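You operate a simulated robot arm through the tools that you are given. There is no shell and no other tool. Be economical: measure what you need, move in short steps, check, and stop when the job is done.

You run a simulated two-armed robot. Do the job below in one go: nothing can be reset, and whatever is moved stays where it is left.

## Task
Put the yellow disc on top of the brown short cardboard tube. Take the cap off the green tube and lay it down on the top of the cream work bench. Open the dust drawer, put the yellow grip tile inside and shut the drawer again. Fetch the small pink card and stand it on the blue print. Open the clear roller guard. Do these in any order. Set down upright: small pink card.

Only the result counts: the job must be done as asked and must still hold three seconds after the hand-in. Knocking over, shifting, dropping, spilling or breaking anything else fails it. A push-on lid holds only when it is set on centred and level and pressed home; a screw cap is set on level and turned clockwise until tight.

## Robot
Two 6-joint arms with two-finger grippers on one trunk, on a base that drives. Base frame: it is fixed to the floor where the robot stands at the start and does not move with it; the origin is under the middle of the robot, x ahead of it, y to its left, z up; the surface under the hand at the start is at about z = 840. Lengths are in mm, angles in degrees, forces in N, time in s.
The left shoulder is at the start at [30, 178, 988], the right one opposite. With the tool pointing down near the work surface each hand reaches from about 400 to 840 mm from the robot's upright axis, wherever it stands, measured 20 degrees to its own side. Places, roughly: blue print (27x20x1 cm) [-5500, -2400, 900]; clear roller guard [-6000, 3500, 1000]; drawer [-3700, -800, 700]; dust drawer [-3700, -600, 700]; green tube [-7750, -5250, 1000]; short cardboard tube (6x6x5 cm) [400, -600, 900]; small pink card [-8000, -5000, 1000]; yellow disc (4x4x2 cm) [700, -100, 800]; yellow grip tile (5x5x4 cm) [-3200, -2100, 900]. Payload 2.54 kg a hand.
The tool frame of a hand sits at the grasp point between the pads (the TCP): z along the fingers, y along the line on which they close. The tips reach 30 mm beyond it. The gripper opens to 116 mm. The gripper's body begins 95 mm behind the TCP.
Orientation is that of the tool frame in the base frame, as [roll, pitch, yaw] about the fixed x, y, z axes, in that order (R = Rz(yaw) Ry(pitch) Rx(roll)). With the fingers straight down and closing along the base's y, the tool's x points along the base's -x, its y along +y and its z along -z.

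## Interface
- The arms move only by the tool send_rows. It takes "left_steps", "right_steps" or both (then of equal length, played together; a hand with none holds still); each is a list of rows, each a list of 7 numbers: the shift along the tool's x, y, z in cm, then the turn, a rotation vector about the tool's x, y, z in degrees, then the gripper command, from -1 (fully open) to 1 (shut), values between in proportion. In form: [[dx, dy, dz, wx, wy, wz, hand], ...]. A call has 1 to 10 rows; each row is the pose to reach, as a shift and turn from the pose commanded when the call began, along the tool's axes at that moment. Rows are played at 5 a second. More than 50 mm and 8.6 degrees between two rows, or a gripper value outside its range, and nothing of the call is played. Where a pose cannot be reached the arm comes as near as it can. A force on the tool above 40 N (or 10 N above the force at the start of the call, whichever is more), or a blocked arm, ends the call early, and 0.2 s more pass. Each finger travels about 153 mm/s and halts on what it meets, pressing with about 36 N; the grip force reading is that of the motor and also rises with nothing between the fingers. The clock runs only during rows and for 0.2 s after the last one: add rows that repeat a pose to give the fingers time. The reply holds the time, the measured pose of the TCP, the force on the tool along the base axes, the opening and the grip force, in the units named above and with some noise, with the torque about the TCP (base axes, N m) and any sound that the robot's microphone picked up.
- Cameras (640 x 400 px; columns grow to the right, rows downward): "scene" is now at [31.8, -21.5, 1723.6]; the picture's right is [-0.49, -0.87, 0.00], its down [-0.64, 0.36, -0.68] and it looks along [0.59, -0.33, -0.74] (base axes); focal length 256 px, centre (320, 200). "left" rides on the left gripper at [69, 15, -122] in its tool frame; the picture's right is [-0.21, 0.98, 0.00], its down [-0.83, -0.18, -0.53] and it looks along [-0.52, -0.11, 0.85] (tool axes); focal length 251 px, centre (320, 200). "right" rides on the right gripper at [69, -15, -122] in its tool frame; the picture's right is [0.21, 0.98, 0.00], its down [-0.83, 0.18, -0.53] and it looks along [-0.52, 0.11, 0.85] (tool axes); focal length 251 px, centre (320, 200). There is no depth. A picture from a camera that has moved, and an enlarged one, comes with that camera's place and axes in the base frame and with its lens. The place of the scene camera against the robot may be out by one fixed shift of up to 25 mm in any direction.
- grab_frame(camera): a new picture of that camera. It takes no simulated time.
- lift_body(by): slides the trunk up (or, below 0, down) by that many mm; the arms and the scene camera ride with it, the base frame stays. It gives what a move gives, with no picture.
- drive_base(legs): drives the robot by 1 to 6 legs, each [ahead, left, turn to the left] in mm, mm and degrees, along the robot's own axes; the way and the turn of a leg run together, so that a leg with both is an arc; at most 1500 mm and 180 degrees a leg. The arms and the cameras ride along, it lands a little off, and it stops where it bumps. It gives what a move gives.
- head_to(pan, tilt): turns the head with the scene camera to pan (to the left, within 143 degrees either way) and tilt (down, from -29 to 69), counted from straight ahead of the robot. It gives what a move gives.
- close_up(camera, box): a new picture of the part [left, top, right, bottom] of that camera's present view, enlarged. It takes no simulated time.
- sign_off(): hands the job in; it is judged then, once.

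Work in short steps. Places have to be worked out from the pictures, the camera data and where the tool is seen: move nearer, look again, correct. Check each grasp and each placing, and mend what went wrong. You have 165 turns and 122 pictures in all, those below and enlarged ones among them. Open the grippers and draw the arms clear of the work before you hand the job in, unless the task says otherwise; then end with one line.

The tools are called after ">>>" by a JSON object that holds its "fn" and its "kwargs". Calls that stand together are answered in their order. send_rows: Moves the arms, as the interface text tells. Its arguments: {"type":"object","properties":{"left_steps":{"type":"array","items":{"type":"array","items":{"type":"number"}}},"right_steps":{"type":"array","items":{"type":"array","items":{"type":"number"}}}},"required":[]} The other tools are called the same way: lift_body (by) slides the trunk up or down; drive_base (legs) drives the base; head_to (pan, tilt) turns the head that bears the scene camera; grab_frame (camera) takes a picture; close_up (camera, box) takes an enlarged picture of a part of a camera's view; sign_off () hands the job in.

At the start:

```text
time_s: 0.0
left_tcp_pos: [573.2, -15.6, 1095.2]
left_tool_rot: [180.0, -0.1, -180.0]
left_contact_force: [1.3, -0.8, -0.4]
left_ft_torque: [0.0, 0.01, 0.0]
left_width: 115.7
left_grasp_force: 0.0
right_tcp_pos: [360.7, -379.4, 1041.2]
right_tool_rot: [-180.0, 0.0, 180.0]
right_contact_force: [-0.2, 0.0, 0.1]
right_ft_torque: [0.02, 0.0, -0.02]
right_width: 115.9
right_grasp_force: 0.0
trunk travel left (down, up): [-200.0, 340.0]
robot x, y, heading: [0.2, 0.1, 0.0]
head pan, tilt: [-29.6, 47.4]
```

scene: 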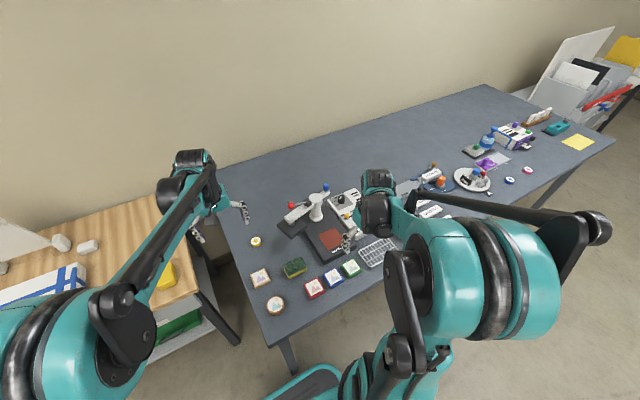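
right: 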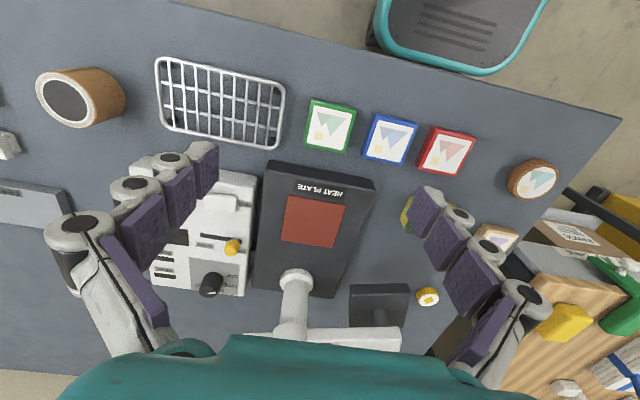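
left: 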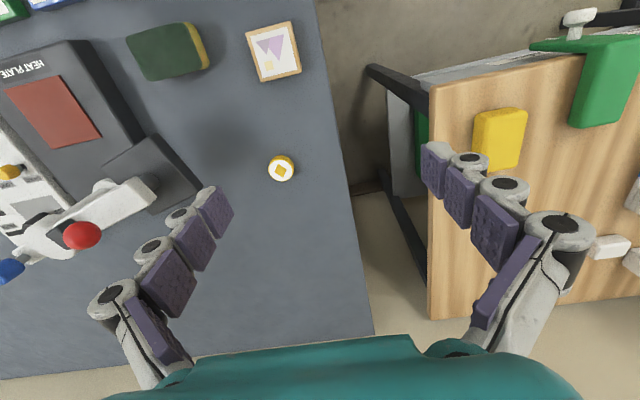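

The disc is near [654, -95] and the tube near [395, -638]. I'll look closer at both before moving.

>>> {"fn": "close_up", "kwargs": {"camera": "right", "box": [0, 40, 160, 140]}}

>>> {"fn": "close_up", "kwargs": {"camera": "left", "box": [200, 120, 360, 220]}}

```text
4.00 times, centred on (80, 90) of right
camera zoom: at [292.7, -393.7, 1162.9], right [-0.21, 0.98, 0.0], down [0.83, 0.18, 0.53], along [0.52, 0.11, -0.85], focal length 1006 px, centre (1280, 640)
```

zoom: 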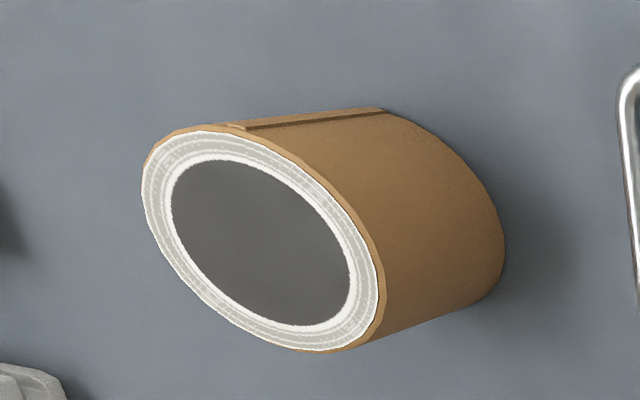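

```text
4.00 times, centred on (280, 170) of left
camera zoom: at [504.0, -1.6, 1217.6], right [0.21, 0.98, 0.0], down [0.83, -0.18, 0.53], along [0.52, -0.11, -0.85], focal length 1006 px, centre (480, 320)
```

zoom: 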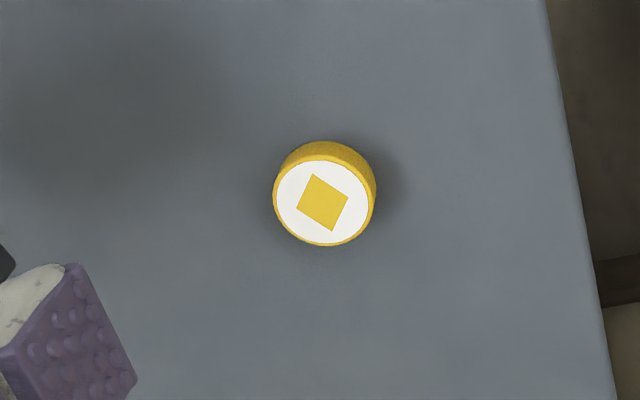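

Disc is at about (657, -97, top 860), tube about (397, -639). The left arm stays clear of the microscope-like stand, so it goes above the disc and looks.

>>> {"fn": "send_rows", "kwargs": {"left_steps": [[-4.2, -2, 0, 0, 0, 0, -0.2], [-8.4, -4, 0, 0, 0, 0, -0.2], [-8.4, -8.1, 0, 0, 0, 0, -0.2], [-8.4, -8.1, 4.5, 0, 0, 0, -0.2], [-8.4, -8.1, 9, 0, 0, 0, -0.2], [-8.4, -8.1, 13.5, 0, 0, 0, -0.2], [-8.4, -8.1, 13.5, 0, 0, 0, -0.2]]}}

>>> {"fn": "grab_frame", "kwargs": {"camera": "left"}}

```text
time_s: 1.6
left_tcp_pos: [657.1, -96.4, 956.6]
left_tool_rot: [180.0, -0.1, -179.9]
left_contact_force: [-0.6, 0.4, 0.4]
left_ft_torque: [0.04, -0.05, -0.04]
left_width: 69.4
left_grasp_force: 0.0
right_tcp_pos: [359.8, -379.1, 1041.4]
right_tool_rot: [180.0, 0.0, 179.9]
right_contact_force: [-1.1, 0.2, 0.4]
right_ft_torque: [0.0, -0.04, -0.01]
right_width: 116.2
right_grasp_force: 0.1
trunk travel left (down, up): [-200.0, 340.0]
robot x, y, heading: [5.0, 0.9, 0.2]
head pan, tilt: [-29.6, 47.4]
```

```text
116 pictures are left
camera left: at [586.7, -83.4, 1080.2], right [0.21, 0.98, 0.0], down [0.83, -0.18, 0.53], along [0.52, -0.11, -0.85], focal length 251 px, centre (320, 200)
```

left: 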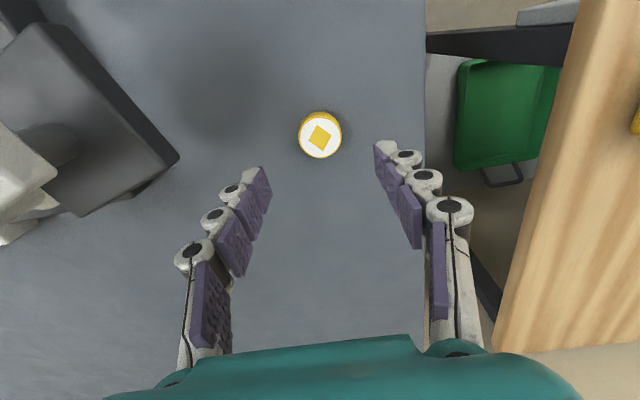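

Disc is right under the hand at (657, -98). Go down 84 mm and grip.

>>> {"fn": "send_rows", "kwargs": {"left_steps": [[0, -0.1, 4, 0, 0, 0, -0.2], [0, -0.1, 7, 0, 0, 0, -0.2], [0, -0.1, 8.4, 0, 0, 0, -0.2], [0, -0.1, 8.4, 0, 0, 0, 0.5], [0, -0.1, 8.4, 0, 0, 0, 0.5], [0, -0.1, 8.4, 0, 0, 0, 0.5], [0, -0.1, 8.4, 0, 0, 0, 0.5]]}}

>>> {"fn": "grab_frame", "kwargs": {"camera": "left"}}

```text
time_s: 3.2
left_tcp_pos: [656.3, -97.0, 874.4]
left_tool_rot: [180.0, 0.0, -180.0]
left_contact_force: [-0.5, -0.5, -0.1]
left_ft_torque: [0.02, -0.03, 0.03]
left_width: 37.4
left_grasp_force: 36.0
right_tcp_pos: [360.6, -377.6, 1040.7]
right_tool_rot: [-180.0, 0.0, 180.0]
right_contact_force: [0.3, 0.0, 0.1]
right_ft_torque: [-0.07, 0.0, -0.03]
right_width: 115.9
right_grasp_force: 0.1
trunk travel left (down, up): [-200.0, 340.0]
robot x, y, heading: [-0.2, -0.2, -0.1]
head pan, tilt: [-29.6, 47.4]
```

```text
115 pictures are left
camera left: at [587.2, -82.7, 997.6], right [0.21, 0.98, 0.0], down [0.83, -0.18, 0.53], along [0.52, -0.11, -0.85], focal length 251 px, centre (320, 200)
```

left: 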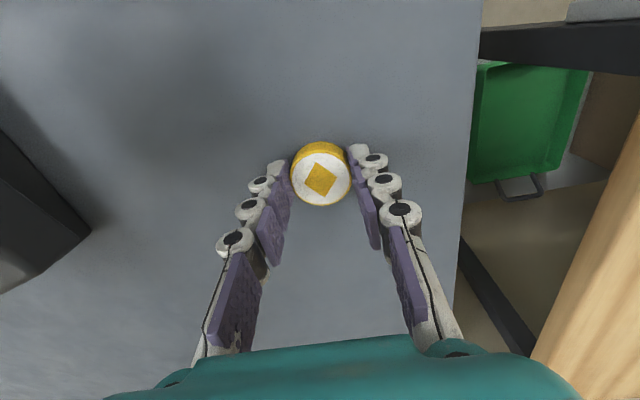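

Width 37 and grip 36 N: held. Lift straight up and pull the arm back and left.

>>> {"fn": "send_rows", "kwargs": {"left_steps": [[0, 0, -4.9, 0, 0, 0, 0.5], [0, 0, -9.8, 0, 0, 0, 0.5], [0, 0, -14.7, 0, 0, 0, 0.5], [0, 0, -19.6, 0, 0, 0, 0.5], [0, 0, -24.5, 0, 0, 0, 0.5], [3, 3.9, -24.5, 0, 0, 0, 0.5], [6, 7.8, -24.5, 0, 0, 0, 0.5], [9, 11.7, -24.5, 0, 0, 0, 0.5], [12, 15.6, -24.5, 0, 0, 0, 0.5], [15, 19.5, -24.5, 0, 0, 0, 0.5]]}}

>>> {"fn": "lift_body", "kwargs": {"by": 150}}

>>> {"fn": "head_to", "kwargs": {"pan": -70, "tilt": 40}}

>>> {"fn": "grab_frame", "kwargs": {"camera": "scene"}}

```text
time_s: 5.4
left_tcp_pos: [504.7, 100.5, 1123.1]
left_tool_rot: [-180.0, 0.1, 180.0]
left_contact_force: [0.1, 0.5, 0.2]
left_ft_torque: [-0.02, -0.06, 0.03]
left_width: 37.3
left_grasp_force: 36.3
right_tcp_pos: [360.2, -377.2, 1041.6]
right_tool_rot: [-180.0, -0.1, 179.9]
right_contact_force: [0.1, 0.4, -0.9]
right_ft_torque: [0.0, -0.03, 0.02]
right_width: 116.2
right_grasp_force: 0.0
trunk travel left (down, up): [-200.0, 340.0]
robot x, y, heading: [0.3, 1.5, 0.5]
head pan, tilt: [-29.6, 47.4]
```

```text
time_s: 7.2
left_tcp_pos: [507.4, 99.2, 1272.2]
left_tool_rot: [-179.9, 0.0, -180.0]
left_contact_force: [-0.4, 0.1, -0.5]
left_ft_torque: [0.0, -0.02, 0.02]
left_width: 37.4
left_grasp_force: 36.0
right_tcp_pos: [361.3, -378.7, 1190.7]
right_tool_rot: [-180.0, 0.1, -179.9]
right_contact_force: [-0.2, 0.3, 0.4]
right_ft_torque: [-0.02, 0.01, 0.01]
right_width: 116.2
right_grasp_force: 0.1
trunk travel left (down, up): [-350.0, 190.0]
robot x, y, heading: [1.1, 0.6, -0.2]
head pan, tilt: [-29.6, 47.4]
```

```text
time_s: 8.2
left_tcp_pos: [506.7, 98.8, 1274.0]
left_tool_rot: [-179.9, 0.0, -180.0]
left_contact_force: [-0.2, -0.4, -0.4]
left_ft_torque: [-0.01, 0.02, 0.01]
left_width: 37.3
left_grasp_force: 36.4
right_tcp_pos: [360.6, -379.3, 1190.0]
right_tool_rot: [-179.9, 0.0, -179.9]
right_contact_force: [-0.1, -0.4, -0.3]
right_ft_torque: [0.01, 0.0, 0.06]
right_width: 116.3
right_grasp_force: 0.0
trunk travel left (down, up): [-350.0, 190.0]
robot x, y, heading: [-0.7, -3.6, 0.2]
head pan, tilt: [-70.0, 40.0]
```

```text
114 pictures are left
camera scene: at [-8.0, -62.1, 1884.1], right [-0.94, -0.34, 0.0], down [-0.22, 0.6, -0.77], along [0.26, -0.72, -0.64], focal length 256 px, centre (320, 200)
```

scene: 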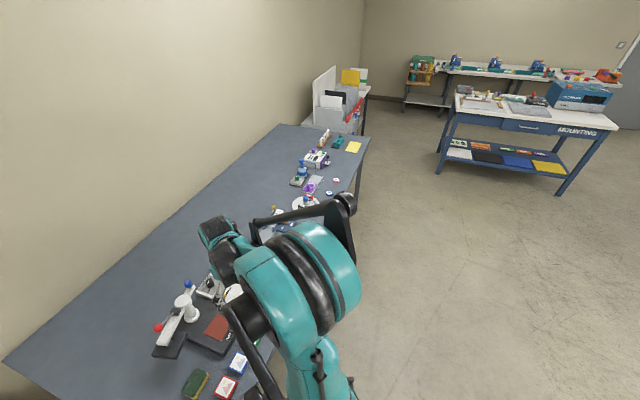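

The way right is free alongside the table. Drive right 800 mm.

>>> {"fn": "drive_base", "kwargs": {"legs": [[0, -800, 0]]}}

>>> {"fn": "grab_frame", "kwargs": {"camera": "left"}}

```text
time_s: 12.5
left_tcp_pos: [506.5, -695.6, 1273.1]
left_tool_rot: [180.0, 0.0, 180.0]
left_contact_force: [-0.2, 0.0, -0.9]
left_ft_torque: [0.02, 0.0, -0.02]
left_width: 37.5
left_grasp_force: 35.8
right_tcp_pos: [360.8, -1173.9, 1190.5]
right_tool_rot: [-180.0, -0.1, -180.0]
right_contact_force: [0.1, -0.2, 0.3]
right_ft_torque: [-0.01, -0.02, -0.01]
right_width: 116.0
right_grasp_force: 0.0
trunk travel left (down, up): [-350.0, 190.0]
robot x, y, heading: [0.4, -794.7, -0.1]
head pan, tilt: [-70.0, 40.0]
```

```text
113 pictures are left
camera left: at [436.9, -681.7, 1396.1], right [0.22, 0.98, 0.0], down [0.83, -0.18, 0.53], along [0.52, -0.11, -0.85], focal length 251 px, centre (320, 200)
```

left: 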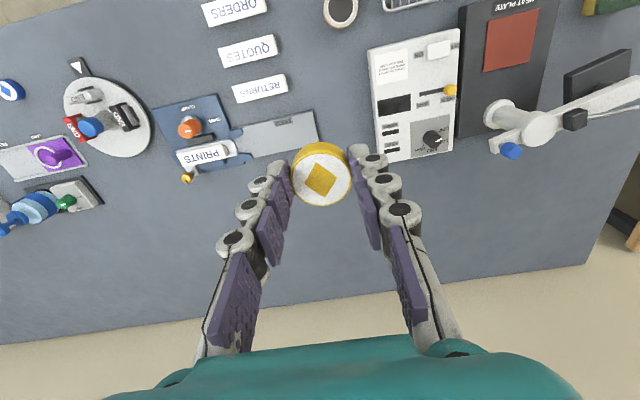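

Tube seen at about (399, -638). Lower the body by 150 and move above it.

>>> {"fn": "lift_body", "kwargs": {"by": -150}}

>>> {"fn": "send_rows", "kwargs": {"left_steps": [[3.6, 1.9, 0, 0, 0, 0, 0.5], [7.2, 3.8, 0, 0, 0, 0, 0.5], [10.8, 5.7, 0, 0, 0, 0, 0.5], [10.8, 5.7, 4, 0, 0, 0, 0.5], [10.8, 5.7, 8, 0, 0, 0, 0.5], [10.8, 5.7, 12, 0, 0, 0, 0.5], [10.8, 5.7, 15, 0, 0, 0, 0.5], [10.8, 5.7, 15, 0, 0, 0, 0.5]]}}

>>> {"fn": "grab_frame", "kwargs": {"camera": "left"}}

```text
time_s: 14.2
left_tcp_pos: [506.7, -695.5, 1123.1]
left_tool_rot: [180.0, 0.0, -180.0]
left_contact_force: [0.5, 0.2, -0.1]
left_ft_torque: [-0.01, 0.06, 0.0]
left_width: 37.2
left_grasp_force: 35.7
right_tcp_pos: [360.3, -1174.0, 1042.0]
right_tool_rot: [-180.0, 0.1, 179.9]
right_contact_force: [-0.3, -0.7, -0.6]
right_ft_torque: [0.0, 0.01, 0.0]
right_width: 115.8
right_grasp_force: 0.1
trunk travel left (down, up): [-200.0, 340.0]
robot x, y, heading: [0.1, -794.6, 0.1]
head pan, tilt: [-70.0, 40.0]
```

```text
time_s: 16.0
left_tcp_pos: [398.6, -637.4, 971.5]
left_tool_rot: [180.0, 0.1, -179.9]
left_contact_force: [-0.3, -1.3, -0.2]
left_ft_torque: [0.0, 0.02, 0.02]
left_width: 37.3
left_grasp_force: 36.2
right_tcp_pos: [360.8, -1173.6, 1041.0]
right_tool_rot: [-179.9, 0.0, -180.0]
right_contact_force: [0.2, -0.5, -0.4]
right_ft_torque: [0.01, -0.05, -0.03]
right_width: 116.3
right_grasp_force: 0.2
trunk travel left (down, up): [-200.0, 340.0]
robot x, y, heading: [-3.9, -795.3, 0.2]
head pan, tilt: [-70.0, 40.0]
```

```text
112 pictures are left
camera left: at [328.7, -623.3, 1095.0], right [0.22, 0.98, 0.0], down [0.83, -0.18, 0.53], along [0.52, -0.11, -0.85], focal length 251 px, centre (320, 200)
```

left: 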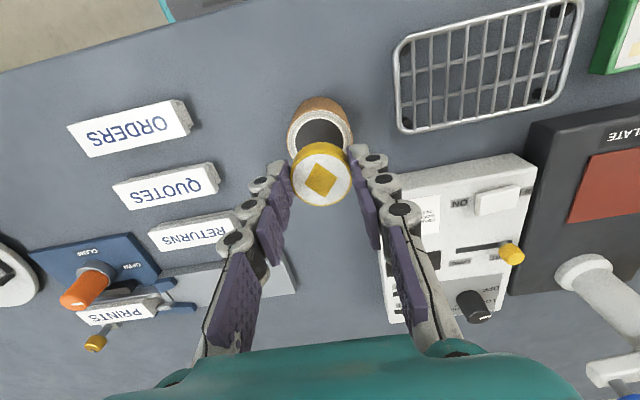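

Aligned: tube top centre at about (397, -637.6). Lower the disc almost to the tube top.

>>> {"fn": "send_rows", "kwargs": {"left_steps": [[0.1, 0, 2.5, 0, 0, 0, 0.5], [0.1, 0, 4.3, 0, 0, 0, 0.5], [0.1, 0, 4.3, 0, 0, 0, 0.5]]}}

>>> {"fn": "grab_frame", "kwargs": {"camera": "left"}}

```text
time_s: 16.8
left_tcp_pos: [397.9, -637.9, 930.1]
left_tool_rot: [-180.0, 0.0, -180.0]
left_contact_force: [-0.5, -0.1, -0.3]
left_ft_torque: [0.02, -0.02, 0.0]
left_width: 36.8
left_grasp_force: 35.9
right_tcp_pos: [360.9, -1175.1, 1041.2]
right_tool_rot: [-180.0, 0.0, -180.0]
right_contact_force: [0.3, -0.4, 0.2]
right_ft_torque: [0.04, 0.02, -0.01]
right_width: 116.1
right_grasp_force: 0.1
trunk travel left (down, up): [-200.0, 340.0]
robot x, y, heading: [-2.6, -794.8, -0.0]
head pan, tilt: [-70.0, 40.0]
```

```text
111 pictures are left
camera left: at [329.1, -623.9, 1053.5], right [0.22, 0.98, 0.0], down [0.83, -0.18, 0.53], along [0.52, -0.11, -0.85], focal length 251 px, centre (320, 200)
```

left: 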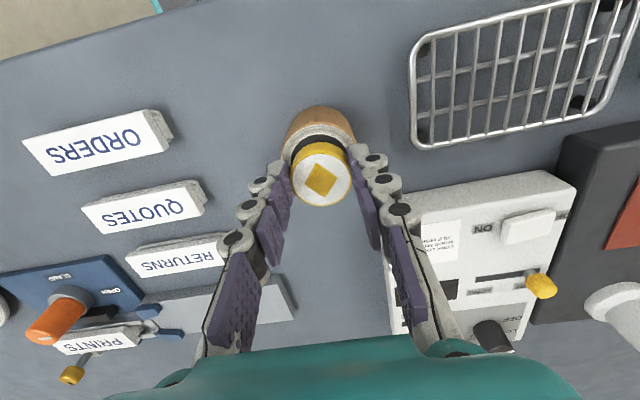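

Still a small gap. Ease down in small rows until force shows.

>>> {"fn": "send_rows", "kwargs": {"left_steps": [[0, 0, 0.2, 0, 0, 0, 0.5], [0, 0, 0.4, 0, 0, 0, 0.5], [0, 0, 0.55, 0, 0, 0, 0.5], [0, 0, 0.55, 0, 0, 0, 0.5]]}}

```text
time_s: 17.8
left_tcp_pos: [398.0, -638.6, 925.9]
left_tool_rot: [-180.0, 0.0, -180.0]
left_contact_force: [-0.1, 0.1, 0.6]
left_ft_torque: [-0.01, 0.01, 0.0]
left_width: 37.3
left_grasp_force: 36.0
right_tcp_pos: [361.8, -1173.7, 1042.2]
right_tool_rot: [-180.0, -0.1, 180.0]
right_contact_force: [0.6, -0.6, -0.6]
right_ft_torque: [0.03, -0.01, -0.02]
right_width: 116.1
right_grasp_force: 0.1
trunk travel left (down, up): [-200.0, 340.0]
robot x, y, heading: [-1.4, -796.3, -0.2]
head pan, tilt: [-70.0, 40.0]
```

>>> {"fn": "send_rows", "kwargs": {"left_steps": [[0, 0, 0.1, 0, 0, 0, 0.5], [0, 0, 0.2, 0, 0, 0, 0.5], [0, 0, 0.2, 0, 0, 0, 0.5]]}}

>>> {"fn": "close_up", "kwargs": {"camera": "left", "box": [240, 90, 400, 230]}}

```text
time_s: 18.6
left_tcp_pos: [397.2, -639.2, 922.7]
left_tool_rot: [180.0, 0.0, -180.0]
left_contact_force: [4.5, 1.8, 32.7]
left_ft_torque: [0.06, -0.27, 0.0]
left_width: 37.3
left_grasp_force: 35.8
right_tcp_pos: [359.5, -1173.6, 1041.9]
right_tool_rot: [-180.0, 0.1, -180.0]
right_contact_force: [0.2, 0.5, -0.6]
right_ft_torque: [-0.03, -0.01, -0.01]
right_width: 115.8
right_grasp_force: 0.1
trunk travel left (down, up): [-200.0, 340.0]
robot x, y, heading: [-0.8, -794.0, 0.1]
head pan, tilt: [-70.0, 40.0]
```

```text
2.86 times, centred on (320, 160) of left
camera zoom: at [327.2, -624.5, 1046.6], right [0.22, 0.98, 0.0], down [0.82, -0.18, 0.54], along [0.52, -0.11, -0.84], focal length 718 px, centre (320, 314)
```

zoom: 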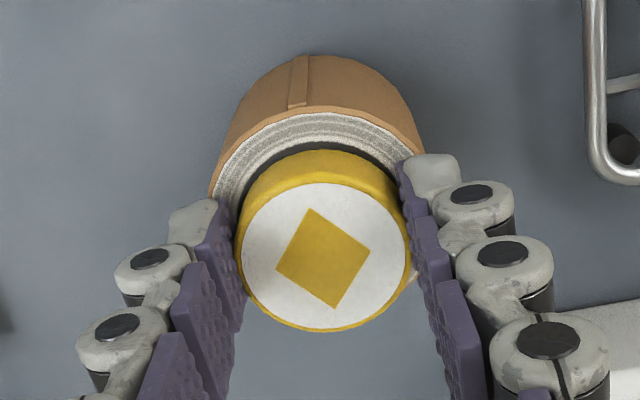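

Contact with 33 N, disc is centred on the tube. Ease off and release.

>>> {"fn": "send_rows", "kwargs": {"left_steps": [[0, 0, -0.1, 0, 0, 0, 0.5], [0, 0, -0.15, 0, 0, 0, 0.4], [0, 0, -0.15, 0, 0, 0, 0.2], [0, 0, -0.15, 0, 0, 0, 0.1], [0, 0, -0.15, 0, 0, 0, 0.0], [0, 0, -4, 0, 0, 0, 0.0], [0, 0, -8, 0, 0, 0, 0.0], [0, 0, -12, 0, 0, 0, 0.0]]}}

>>> {"fn": "grab_frame", "kwargs": {"camera": "left"}}

```text
time_s: 20.4
left_tcp_pos: [397.1, -636.9, 1042.9]
left_tool_rot: [-179.9, 0.2, -180.0]
left_contact_force: [-0.2, 0.4, 0.5]
left_ft_torque: [0.0, -0.02, -0.04]
left_width: 58.2
left_grasp_force: 0.0
right_tcp_pos: [360.4, -1173.0, 1042.0]
right_tool_rot: [-179.9, 0.1, 180.0]
right_contact_force: [-0.7, 0.3, -0.2]
right_ft_torque: [0.04, -0.05, 0.0]
right_width: 116.0
right_grasp_force: 0.1
trunk travel left (down, up): [-200.0, 340.0]
robot x, y, heading: [-0.4, -799.9, -0.0]
head pan, tilt: [-70.0, 40.0]
```

```text
109 pictures are left
camera left: at [327.6, -624.2, 1166.1], right [0.22, 0.98, 0.0], down [0.83, -0.18, 0.53], along [0.52, -0.11, -0.85], focal length 251 px, centre (320, 200)
```

left: 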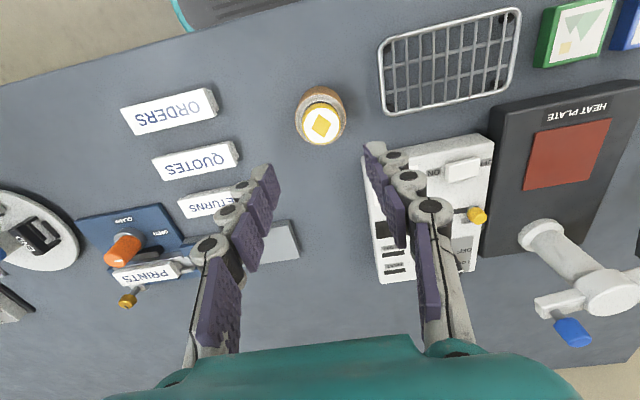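

Disc sits on the tube. Back away and look around the room.

>>> {"fn": "drive_base", "kwargs": {"legs": [[-500, 0, 0], [0, 0, 180]]}}

>>> {"fn": "head_to", "kwargs": {"pan": 0, "tilt": 12}}

>>> {"fn": "grab_frame", "kwargs": {"camera": "scene"}}

>>> {"fn": "head_to", "kwargs": {"pan": 60, "tilt": 12}}

>>> {"fn": "grab_frame", "kwargs": {"camera": "scene"}}

>>> {"fn": "head_to", "kwargs": {"pan": -60, "tilt": 12}}

>>> {"fn": "grab_frame", "kwargs": {"camera": "scene"}}

```text
time_s: 30.7
left_tcp_pos: [-895.5, -956.3, 1042.2]
left_tool_rot: [-180.0, 0.0, 0.4]
left_contact_force: [-0.2, 0.2, -0.1]
left_ft_torque: [-0.06, 0.01, -0.01]
left_width: 58.1
left_grasp_force: 0.0
right_tcp_pos: [-861.1, -421.6, 1040.6]
right_tool_rot: [-180.0, 0.0, 0.4]
right_contact_force: [-0.6, 0.1, 0.3]
right_ft_torque: [0.02, 0.03, -0.01]
right_width: 115.9
right_grasp_force: 0.0
trunk travel left (down, up): [-200.0, 340.0]
robot x, y, heading: [-499.8, -798.2, -179.5]
head pan, tilt: [-70.0, 40.0]
```

```text
time_s: 32.1
left_tcp_pos: [-897.0, -955.4, 1041.1]
left_tool_rot: [179.9, 0.0, 0.4]
left_contact_force: [0.6, 0.6, 0.1]
left_ft_torque: [0.01, -0.04, 0.02]
left_width: 57.8
left_grasp_force: 0.2
right_tcp_pos: [-862.3, -420.2, 1041.1]
right_tool_rot: [-179.9, 0.0, 0.4]
right_contact_force: [-0.5, 0.2, -0.6]
right_ft_torque: [0.03, 0.02, 0.01]
right_width: 116.2
right_grasp_force: 0.0
trunk travel left (down, up): [-200.0, 340.0]
robot x, y, heading: [-497.9, -793.8, -179.7]
head pan, tilt: [0.0, 12.0]
```

```text
108 pictures are left
camera scene: at [-569.2, -779.3, 1778.6], right [-0.01, 1.0, 0.0], down [0.21, 0.0, -0.98], along [-0.98, -0.01, -0.21], focal length 256 px, centre (320, 200)
```

scene: 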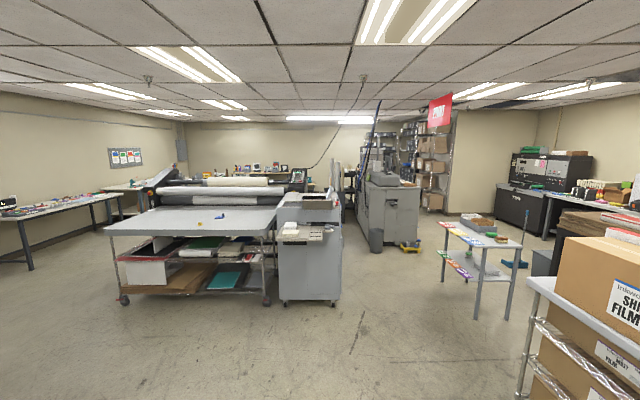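

```text
time_s: 33.4
left_tcp_pos: [-895.6, -955.6, 1040.2]
left_tool_rot: [-180.0, -0.1, 0.4]
left_contact_force: [-0.4, 0.2, 0.7]
left_ft_torque: [0.0, -0.02, 0.04]
left_width: 57.9
left_grasp_force: 0.0
right_tcp_pos: [-862.7, -419.3, 1041.8]
right_tool_rot: [179.9, 0.0, 0.4]
right_contact_force: [-0.1, 0.9, -0.6]
right_ft_torque: [0.04, -0.02, -0.01]
right_width: 115.7
right_grasp_force: 0.1
trunk travel left (down, up): [-200.0, 340.0]
robot x, y, heading: [-495.1, -798.2, -180.0]
head pan, tilt: [60.0, 12.0]
```

```text
107 pictures are left
camera scene: at [-522.1, -859.7, 1778.6], right [-0.87, 0.49, 0.0], down [0.1, 0.18, -0.98], along [-0.48, -0.85, -0.21], focal length 256 px, centre (320, 200)
```

scene: 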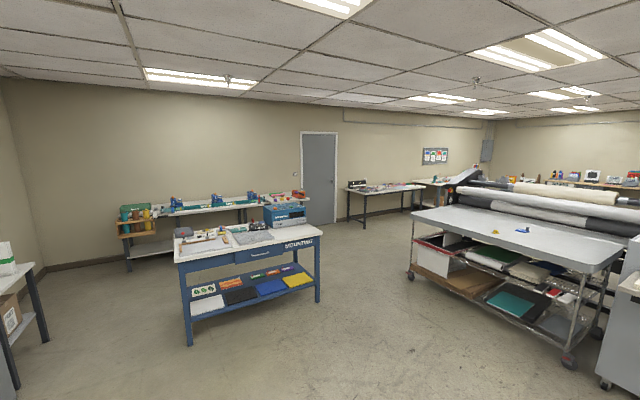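

```text
time_s: 35.4
left_tcp_pos: [-896.1, -957.2, 1041.9]
left_tool_rot: [-180.0, 0.0, 0.5]
left_contact_force: [-0.6, -0.2, 1.0]
left_ft_torque: [-0.01, 0.0, -0.01]
left_width: 58.0
left_grasp_force: 0.0
right_tcp_pos: [-862.0, -420.4, 1041.2]
right_tool_rot: [180.0, 0.0, 0.4]
right_contact_force: [-0.1, 0.1, 0.8]
right_ft_torque: [-0.03, -0.01, -0.03]
right_width: 116.0
right_grasp_force: 0.0
trunk travel left (down, up): [-200.0, 340.0]
robot x, y, heading: [-498.1, -796.3, -179.5]
head pan, tilt: [-60.0, 12.0]
```

```text
106 pictures are left
camera scene: at [-523.2, -698.3, 1778.6], right [0.86, 0.51, 0.0], down [0.11, -0.18, -0.98], along [-0.5, 0.84, -0.21], focal length 256 px, centre (320, 200)
```

scene: 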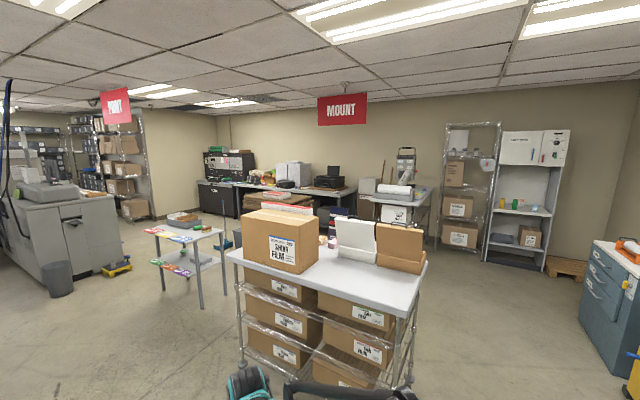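

The tile lies on the grey laminator table at about (-3300, -2180). The grey cabinet beside it probably holds the drawer; zoom in on both with the head straight, then approach.

>>> {"fn": "head_to", "kwargs": {"pan": 0, "tilt": 20}}

>>> {"fn": "drive_base", "kwargs": {"legs": [[1200, 0, 0]]}}

>>> {"fn": "grab_frame", "kwargs": {"camera": "scene"}}

```text
time_s: 36.7
left_tcp_pos: [-895.2, -955.4, 1041.2]
left_tool_rot: [-180.0, 0.0, 0.3]
left_contact_force: [0.4, 0.5, -0.1]
left_ft_torque: [-0.04, 0.02, -0.02]
left_width: 58.3
left_grasp_force: 0.0
right_tcp_pos: [-862.9, -420.1, 1040.7]
right_tool_rot: [180.0, 0.0, 0.4]
right_contact_force: [-0.2, -0.1, -0.7]
right_ft_torque: [0.02, -0.01, 0.01]
right_width: 116.0
right_grasp_force: 0.2
trunk travel left (down, up): [-200.0, 340.0]
robot x, y, heading: [-497.5, -797.1, -179.7]
head pan, tilt: [0.0, 20.0]
```

```text
time_s: 42.8
left_tcp_pos: [-2084.7, -996.1, 1042.1]
left_tool_rot: [-180.0, -0.1, 2.2]
left_contact_force: [-0.5, 0.0, -0.2]
left_ft_torque: [-0.02, -0.03, 0.03]
left_width: 58.3
left_grasp_force: 0.1
right_tcp_pos: [-2067.3, -458.5, 1040.5]
right_tool_rot: [-179.9, 0.0, 2.2]
right_contact_force: [0.4, -0.4, -0.1]
right_ft_torque: [0.01, -0.04, 0.01]
right_width: 116.0
right_grasp_force: 0.1
trunk travel left (down, up): [-200.0, 340.0]
robot x, y, heading: [-1692.7, -822.3, -177.9]
head pan, tilt: [0.0, 20.0]
```

```text
105 pictures are left
camera scene: at [-1763.3, -808.4, 1765.5], right [-0.04, 1.0, 0.0], down [0.34, 0.01, -0.94], along [-0.94, -0.04, -0.34], focal length 256 px, centre (320, 200)
```

scene: 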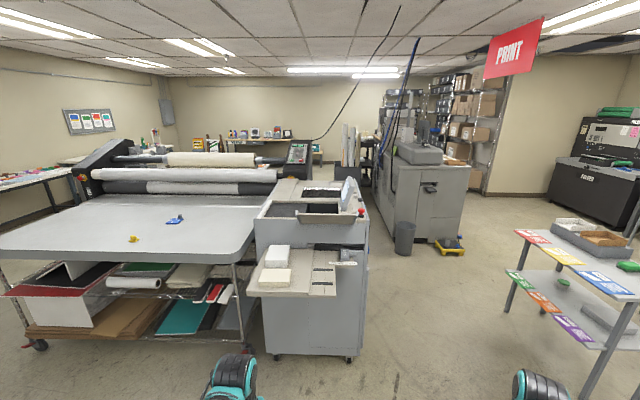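

The tile is at about (-3284, -2171), edge of that table at x≈-3035. Drive to stand with it ahead of the left arm.

>>> {"fn": "drive_base", "kwargs": {"legs": [[0, 0, -2.1], [0, 1148, 0], [850, 0, 0]]}}

>>> {"fn": "head_to", "kwargs": {"pan": 15, "tilt": 45}}

>>> {"fn": "grab_frame", "kwargs": {"camera": "scene"}}

```text
time_s: 53.1
left_tcp_pos: [-2944.3, -2116.0, 1042.3]
left_tool_rot: [-180.0, -0.1, -0.6]
left_contact_force: [-0.1, -0.2, 0.7]
left_ft_torque: [0.04, -0.03, 0.01]
left_width: 58.1
left_grasp_force: 0.1
right_tcp_pos: [-2900.2, -1580.9, 1040.3]
right_tool_rot: [180.0, 0.0, -0.5]
right_contact_force: [-0.4, -0.5, 0.3]
right_ft_torque: [0.01, -0.03, 0.0]
right_width: 116.1
right_grasp_force: 0.0
trunk travel left (down, up): [-200.0, 340.0]
robot x, y, heading: [-2542.4, -1962.9, 179.3]
head pan, tilt: [0.0, 20.0]
```

```text
time_s: 54.0
left_tcp_pos: [-2943.5, -2116.0, 1042.1]
left_tool_rot: [179.9, -0.1, -0.7]
left_contact_force: [-0.7, -0.5, -0.1]
left_ft_torque: [0.01, 0.01, 0.02]
left_width: 57.7
left_grasp_force: 0.1
right_tcp_pos: [-2900.6, -1582.1, 1041.0]
right_tool_rot: [-179.9, 0.0, -0.6]
right_contact_force: [0.0, -0.3, -0.5]
right_ft_torque: [-0.04, 0.0, -0.01]
right_width: 116.1
right_grasp_force: 0.1
trunk travel left (down, up): [-200.0, 340.0]
robot x, y, heading: [-2538.1, -1964.3, 179.3]
head pan, tilt: [15.0, 45.0]
```

```text
104 pictures are left
camera scene: at [-2599.7, -1966.8, 1726.9], right [-0.25, 0.97, 0.0], down [0.68, 0.17, -0.71], along [-0.69, -0.18, -0.71], focal length 256 px, centre (320, 200)
```

scene: 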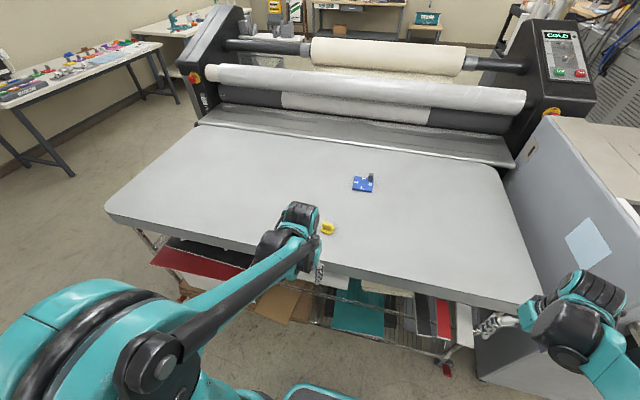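

Tile about (-3260, -2105). Drive ahead 130 mm more and look with the left hand camera.

>>> {"fn": "drive_base", "kwargs": {"legs": [[130, 0, 0.7]]}}

>>> {"fn": "grab_frame", "kwargs": {"camera": "left"}}

>>> {"fn": "grab_frame", "kwargs": {"camera": "scene"}}

```text
time_s: 55.3
left_tcp_pos: [-3072.9, -2119.6, 1041.7]
left_tool_rot: [180.0, -0.1, 0.1]
left_contact_force: [-0.2, 0.1, 0.3]
left_ft_torque: [-0.02, -0.03, -0.02]
left_width: 58.0
left_grasp_force: 0.1
right_tcp_pos: [-3036.3, -1584.7, 1040.8]
right_tool_rot: [179.9, -0.1, 0.1]
right_contact_force: [-0.3, -0.2, 0.0]
right_ft_torque: [-0.01, -0.04, -0.03]
right_width: 116.0
right_grasp_force: 0.1
trunk travel left (down, up): [-200.0, 340.0]
robot x, y, heading: [-2670.9, -1963.6, -179.8]
head pan, tilt: [15.0, 45.0]
```

```text
103 pictures are left
camera left: at [-3004.7, -2136.7, 1164.8], right [-0.21, -0.98, 0.0], down [-0.83, 0.18, 0.53], along [-0.52, 0.11, -0.85], focal length 251 px, centre (320, 200)
```

left: 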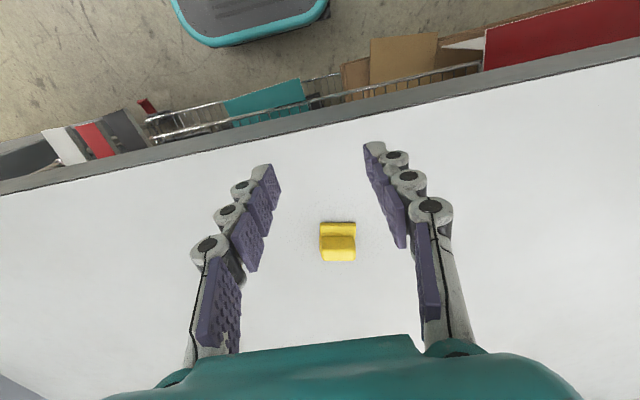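

```text
102 pictures are left
camera scene: at [-2731.6, -1966.8, 1726.8], right [-0.26, 0.97, 0.0], down [0.68, 0.18, -0.71], along [-0.68, -0.18, -0.71], focal length 256 px, centre (320, 200)
```

scene: 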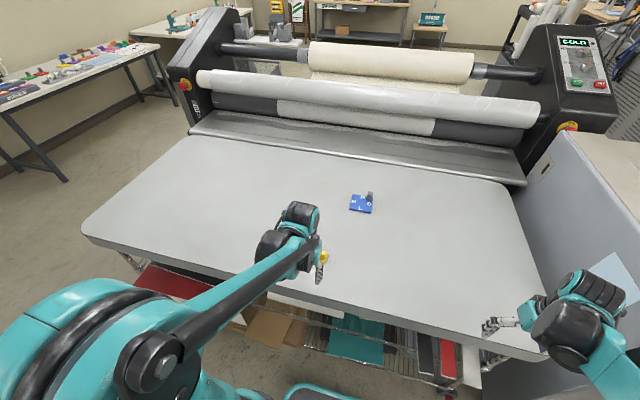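

>>> {"fn": "close_up", "kwargs": {"camera": "left", "box": [288, 202, 388, 272]}}

```text
5.71 times, centred on (338, 237) of left
camera zoom: at [-3004.7, -2136.7, 1164.8], right [-0.21, -0.98, 0.0], down [-0.83, 0.18, 0.53], along [-0.52, 0.11, -0.85], focal length 1437 px, centre (217, -11)
```

zoom: 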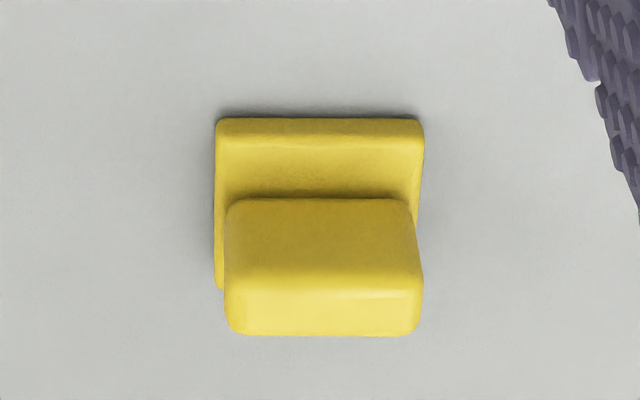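

The tile's ridge runs about 12° off the y axis; top centre about (-3253, -2110), surface about 870. Move above with a 12° turn and look again.

>>> {"fn": "send_rows", "kwargs": {"left_steps": [[-4.5, 0, 0, 0, 0, 4, 0], [-9, -0.5, 0, 0, 0, 8, 0], [-13.5, -1, 0, 0, 0, 12, -0.3], [-18, -1, 0, 0, 0, 12, -0.4], [-18, -1, 4, 0, 0, 12, -0.4], [-18, -1, 8, 0, 0, 12, -0.4], [-18, -1, 8, 0, 0, 12, -0.4]]}}

>>> {"fn": "grab_frame", "kwargs": {"camera": "left"}}

```text
time_s: 56.9
left_tcp_pos: [-3252.5, -2110.8, 963.6]
left_tool_rot: [180.0, 0.0, -11.9]
left_contact_force: [0.6, -0.3, 0.4]
left_ft_torque: [-0.01, 0.02, 0.01]
left_width: 81.5
left_grasp_force: 0.2
right_tcp_pos: [-3034.9, -1585.3, 1040.7]
right_tool_rot: [-180.0, 0.0, 0.1]
right_contact_force: [-0.7, -0.3, 0.3]
right_ft_torque: [0.0, 0.02, 0.0]
right_width: 116.2
right_grasp_force: 0.1
trunk travel left (down, up): [-200.0, 340.0]
robot x, y, heading: [-2672.9, -1966.0, -180.2]
head pan, tilt: [15.0, 45.0]
```

```text
100 pictures are left
camera left: at [-3188.9, -2140.6, 1087.3], right [-0.41, -0.91, 0.0], down [-0.77, 0.35, 0.53], along [-0.49, 0.22, -0.85], focal length 251 px, centre (320, 200)
```

left: 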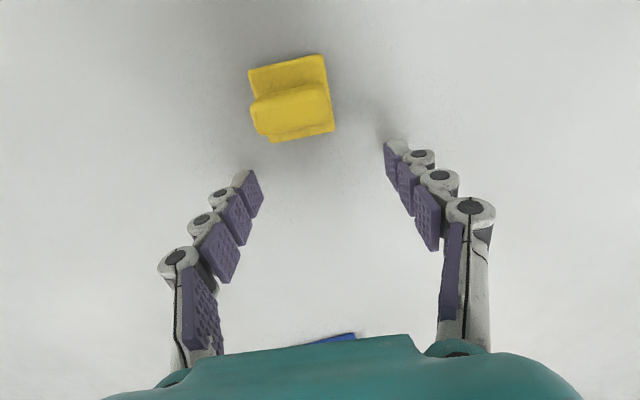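

Triangulating puts the tile higher than I assumed: top at (-3209, -2115, 955), table about 915. Raise, shift over it and verify.

>>> {"fn": "send_rows", "kwargs": {"left_steps": [[0, 0, -3, 0, 0, 0, -0.4], [4.2, -0.5, -3, 0, 0, 0, -0.4], [4.2, -0.5, -3, 0, 0, 0, -0.4]]}}

>>> {"fn": "grab_frame", "kwargs": {"camera": "left"}}

```text
time_s: 57.7
left_tcp_pos: [-3212.8, -2115.1, 992.9]
left_tool_rot: [180.0, 0.0, -12.0]
left_contact_force: [-0.7, 0.0, -0.6]
left_ft_torque: [0.0, -0.03, -0.01]
left_width: 81.0
left_grasp_force: 0.1
right_tcp_pos: [-3036.4, -1584.9, 1040.2]
right_tool_rot: [179.9, -0.1, 0.0]
right_contact_force: [-0.4, -0.1, -1.2]
right_ft_torque: [0.0, 0.01, -0.02]
right_width: 116.1
right_grasp_force: 0.2
trunk travel left (down, up): [-200.0, 340.0]
robot x, y, heading: [-2674.0, -1961.0, -180.1]
head pan, tilt: [15.0, 45.0]
```

```text
99 pictures are left
camera left: at [-3148.1, -2145.2, 1115.8], right [-0.41, -0.91, 0.0], down [-0.77, 0.35, 0.53], along [-0.49, 0.22, -0.85], focal length 251 px, centre (320, 200)
```

left: 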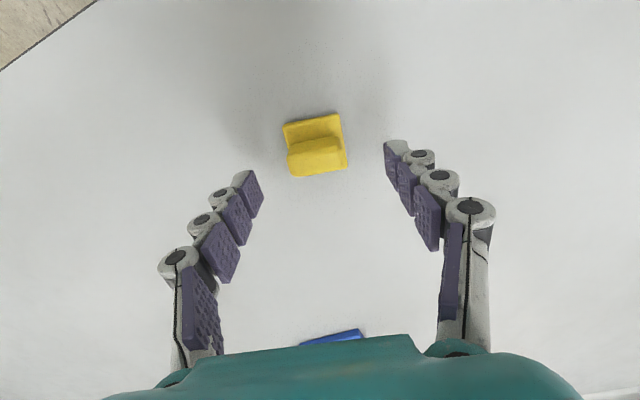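

Well placed between the fingers. Descend to 950 and close.

>>> {"fn": "send_rows", "kwargs": {"left_steps": [[0.2, 0, 2, 0, 0, 0, -0.4], [0.3, 0, 4, 0, 0, 0, -0.4], [0.3, 0, 4.3, 0, 0, 0, -0.4], [0.3, 0, 4.3, 0, 0, 0, 0.5], [0.3, 0, 4.3, 0, 0, 0, 0.5], [0.3, 0, 4.3, 0, 0, 0, 0.5]]}}

>>> {"fn": "grab_frame", "kwargs": {"camera": "left"}}

```text
time_s: 59.1
left_tcp_pos: [-3207.6, -2114.5, 950.1]
left_tool_rot: [180.0, 0.1, -11.9]
left_contact_force: [-1.9, 1.1, 14.1]
left_ft_torque: [0.17, -0.03, -0.02]
left_width: 42.8
left_grasp_force: 35.6
right_tcp_pos: [-3033.8, -1585.0, 1039.9]
right_tool_rot: [180.0, 0.0, 0.1]
right_contact_force: [0.3, -0.3, -0.4]
right_ft_torque: [-0.04, -0.02, 0.05]
right_width: 116.0
right_grasp_force: 0.2
trunk travel left (down, up): [-200.0, 340.0]
robot x, y, heading: [-2673.0, -1962.8, -179.9]
head pan, tilt: [15.0, 45.0]
```

```text
98 pictures are left
camera left: at [-3143.7, -2144.4, 1072.8], right [-0.41, -0.91, 0.0], down [-0.77, 0.35, 0.53], along [-0.49, 0.22, -0.85], focal length 251 px, centre (320, 200)
```

left: 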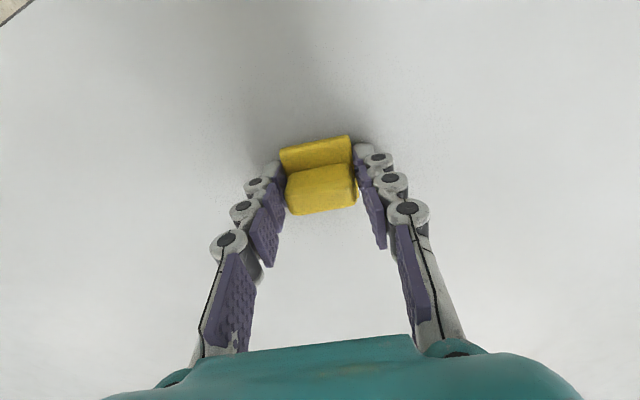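

Held at 43 mm. Lift, straighten, pull back; then reverse away.

>>> {"fn": "send_rows", "kwargs": {"left_steps": [[0, 0, -4.5, 0, 0, 0, 0.5], [0, 0, -9, 0, 0, 0, 0.5], [0, 0, -13.5, 0, 0, 0, 0.5], [4, 0, -15, 0, 0, -4, 0.5], [8, 1, -15, 0, 0, -8, 0.5], [12, 2, -15, 0, 0, -12, 0.5]]}}

>>> {"fn": "drive_base", "kwargs": {"legs": [[-600, 0, 0]]}}

>>> {"fn": "head_to", "kwargs": {"pan": -25, "tilt": 25}}

>>> {"fn": "grab_frame", "kwargs": {"camera": "scene"}}

```text
time_s: 60.5
left_tcp_pos: [-3091.4, -2162.4, 1100.0]
left_tool_rot: [179.9, 0.1, 0.0]
left_contact_force: [-0.2, 0.4, -1.1]
left_ft_torque: [-0.03, 0.03, 0.01]
left_width: 43.0
left_grasp_force: 36.0
right_tcp_pos: [-3033.0, -1586.0, 1040.5]
right_tool_rot: [-180.0, 0.0, 0.1]
right_contact_force: [0.3, -0.6, -0.3]
right_ft_torque: [0.0, 0.05, 0.03]
right_width: 116.4
right_grasp_force: 0.1
trunk travel left (down, up): [-200.0, 340.0]
robot x, y, heading: [-2670.8, -1962.8, -179.8]
head pan, tilt: [15.0, 45.0]
```

```text
time_s: 63.9
left_tcp_pos: [-2488.5, -2159.5, 1099.6]
left_tool_rot: [-179.9, 0.0, -0.5]
left_contact_force: [0.4, -0.1, -0.1]
left_ft_torque: [0.0, 0.04, 0.0]
left_width: 42.8
left_grasp_force: 36.1
right_tcp_pos: [-2423.2, -1584.1, 1041.7]
right_tool_rot: [180.0, 0.0, -0.5]
right_contact_force: [0.5, 0.5, 0.0]
right_ft_torque: [0.05, 0.03, -0.01]
right_width: 115.9
right_grasp_force: 0.1
trunk travel left (down, up): [-200.0, 340.0]
robot x, y, heading: [-2067.3, -1960.7, 179.4]
head pan, tilt: [15.0, 45.0]
```

```text
time_s: 65.0
left_tcp_pos: [-2488.2, -2159.7, 1100.3]
left_tool_rot: [179.9, 0.0, -0.5]
left_contact_force: [0.1, 0.9, -0.5]
left_ft_torque: [0.0, 0.0, -0.01]
left_width: 42.6
left_grasp_force: 35.1
right_tcp_pos: [-2424.7, -1583.6, 1041.6]
right_tool_rot: [180.0, 0.0, -0.4]
right_contact_force: [0.5, 0.6, 0.0]
right_ft_torque: [-0.02, -0.02, 0.01]
right_width: 116.1
right_grasp_force: 0.1
trunk travel left (down, up): [-200.0, 340.0]
robot x, y, heading: [-2068.7, -1967.2, 179.7]
head pan, tilt: [-25.0, 25.0]
```

```text
97 pictures are left
camera scene: at [-2128.2, -1908.8, 1757.4], right [0.43, 0.9, 0.0], down [0.38, -0.18, -0.91], along [-0.82, 0.39, -0.42], focal length 256 px, centre (320, 200)
```

scene: 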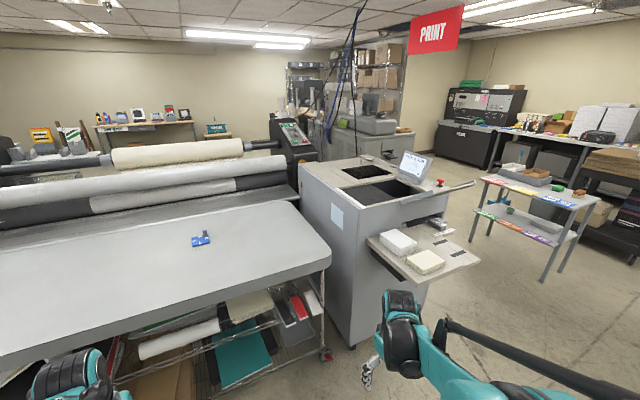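

Cabinet stands right of the laminator. Drive right to look at its far (+y) side.

>>> {"fn": "drive_base", "kwargs": {"legs": [[0, -900, 0.4], [0, -850, 0]]}}

>>> {"fn": "head_to", "kwargs": {"pan": 5, "tilt": 30}}

>>> {"fn": "grab_frame", "kwargs": {"camera": "scene"}}

```text
time_s: 73.8
left_tcp_pos: [-2489.4, -411.1, 1099.8]
left_tool_rot: [-180.0, 0.1, 0.4]
left_contact_force: [0.3, 0.4, -0.7]
left_ft_torque: [-0.02, 0.01, 0.04]
left_width: 42.8
left_grasp_force: 35.8
right_tcp_pos: [-2435.0, 164.2, 1041.7]
right_tool_rot: [180.0, 0.0, 0.4]
right_contact_force: [-0.8, -0.2, -0.4]
right_ft_torque: [-0.01, -0.01, 0.0]
right_width: 115.9
right_grasp_force: 0.0
trunk travel left (down, up): [-200.0, 340.0]
robot x, y, heading: [-2071.9, -211.9, -179.5]
head pan, tilt: [-25.0, 25.0]
```

```text
time_s: 74.8
left_tcp_pos: [-2490.0, -411.3, 1099.8]
left_tool_rot: [-180.0, 0.0, 0.4]
left_contact_force: [-0.2, 1.0, -0.6]
left_ft_torque: [0.01, -0.02, 0.02]
left_width: 42.9
left_grasp_force: 35.8
right_tcp_pos: [-2435.2, 164.2, 1040.9]
right_tool_rot: [-180.0, 0.0, 0.3]
right_contact_force: [1.1, 0.4, 0.6]
right_ft_torque: [-0.01, 0.02, 0.0]
right_width: 116.0
right_grasp_force: 0.2
trunk travel left (down, up): [-200.0, 340.0]
robot x, y, heading: [-2070.1, -213.5, -179.8]
head pan, tilt: [5.0, 30.0]
```

```text
96 pictures are left
camera scene: at [-2139.2, -202.6, 1749.5], right [-0.09, 1.0, 0.0], down [0.5, 0.05, -0.87], along [-0.86, -0.08, -0.5], focal length 256 px, centre (320, 200)
```

scene: 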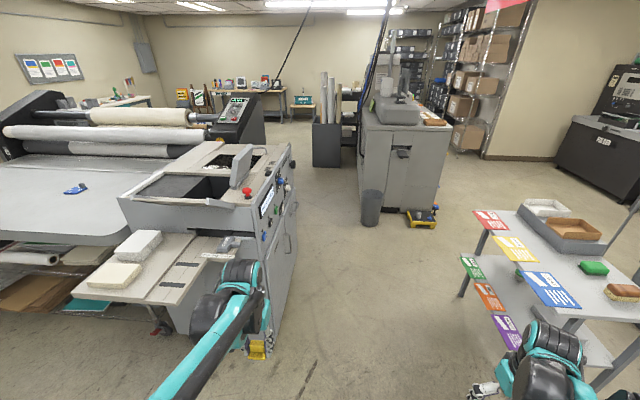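

The control side of the cabinet faces +y. Drive into the corridor and turn to face it.

>>> {"fn": "drive_base", "kwargs": {"legs": [[0, -230, -0.3], [1200, 0, 0], [0, 0, 90]]}}

>>> {"fn": "head_to", "kwargs": {"pan": -15, "tilt": 40}}

>>> {"fn": "grab_frame", "kwargs": {"camera": "scene"}}

```text
time_s: 86.1
left_tcp_pos: [-3095.1, -398.2, 1099.6]
left_tool_rot: [-180.0, 0.0, 88.9]
left_contact_force: [0.0, 0.8, -0.1]
left_ft_torque: [0.04, 0.02, 0.03]
left_width: 42.7
left_grasp_force: 36.3
right_tcp_pos: [-3670.0, -326.2, 1041.2]
right_tool_rot: [180.0, 0.0, 88.8]
right_contact_force: [-0.2, 0.1, -0.1]
right_ft_torque: [0.03, -0.04, -0.03]
right_width: 115.9
right_grasp_force: 0.0
trunk travel left (down, up): [-200.0, 340.0]
robot x, y, heading: [-3286.5, 31.2, -91.0]
head pan, tilt: [5.0, 30.0]
```

```text
time_s: 86.9
left_tcp_pos: [-3095.1, -397.7, 1099.0]
left_tool_rot: [-180.0, 0.0, 88.8]
left_contact_force: [0.0, 0.0, -0.2]
left_ft_torque: [0.04, -0.02, 0.02]
left_width: 42.9
left_grasp_force: 35.5
right_tcp_pos: [-3669.2, -327.2, 1040.7]
right_tool_rot: [-180.0, 0.0, 88.8]
right_contact_force: [-0.6, 0.3, 0.1]
right_ft_torque: [-0.04, 0.03, 0.01]
right_width: 115.9
right_grasp_force: 0.0
trunk travel left (down, up): [-200.0, 340.0]
robot x, y, heading: [-3283.9, 24.5, -91.1]
head pan, tilt: [-15.0, 40.0]
```

```text
95 pictures are left
camera scene: at [-3314.4, -7.8, 1734.2], right [-0.96, 0.28, 0.0], down [0.18, 0.62, -0.77], along [-0.21, -0.74, -0.64], focal length 256 px, centre (320, 200)
```

scene: 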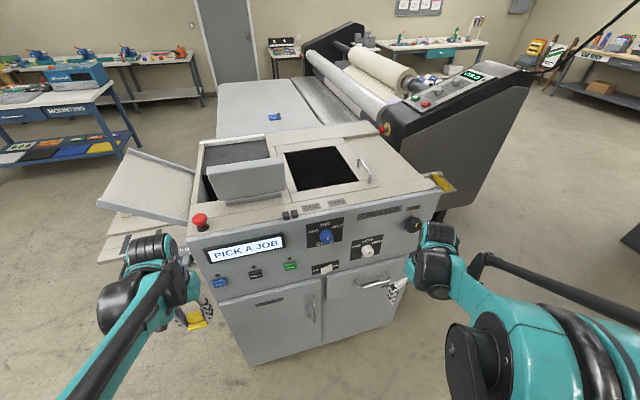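

>>> {"fn": "close_up", "kwargs": {"camera": "scene", "box": [190, 190, 450, 370]}}

```text
2.22 times, centred on (320, 280) of scene
camera zoom: at [-3314.4, -7.8, 1734.2], right [-0.96, 0.28, 0.0], down [0.18, 0.62, -0.77], along [-0.21, -0.74, -0.64], focal length 570 px, centre (320, 22)
```

zoom: 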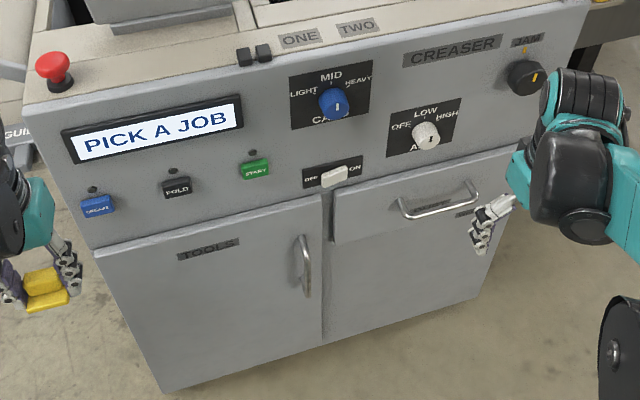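

>>> {"fn": "grab_frame", "kwargs": {"camera": "right"}}

```text
93 pictures are left
camera right: at [-3683.5, -257.5, 1163.0], right [0.98, 0.19, 0.0], down [0.16, -0.83, 0.53], along [0.1, -0.52, -0.85], focal length 251 px, centre (320, 200)
```

right: 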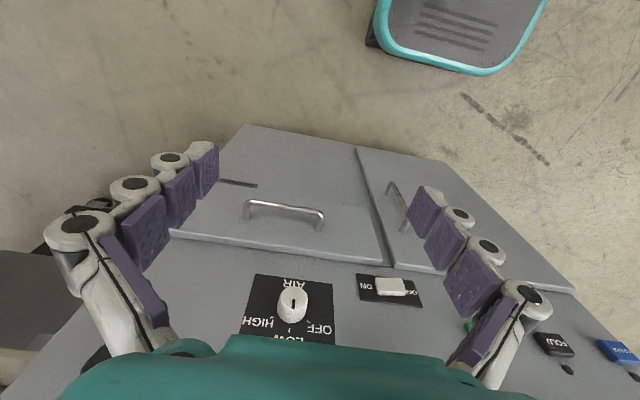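

>>> {"fn": "close_up", "kwargs": {"camera": "right", "box": [170, 120, 410, 270]}}

```text
2.67 times, centred on (290, 195) of right
camera zoom: at [-3683.5, -257.5, 1163.0], right [0.98, 0.19, 0.0], down [0.16, -0.83, 0.53], along [0.1, -0.52, -0.85], focal length 670 px, centre (400, 213)
```

zoom: 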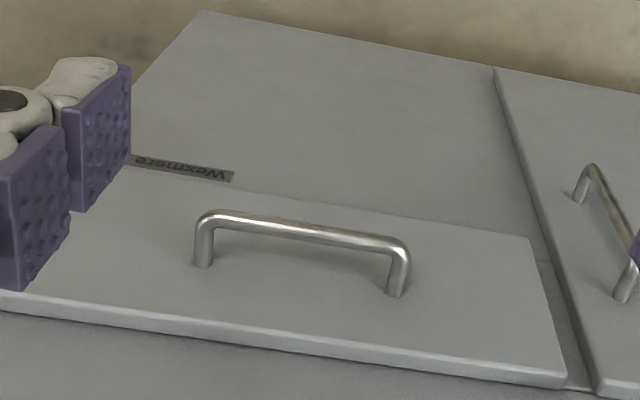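

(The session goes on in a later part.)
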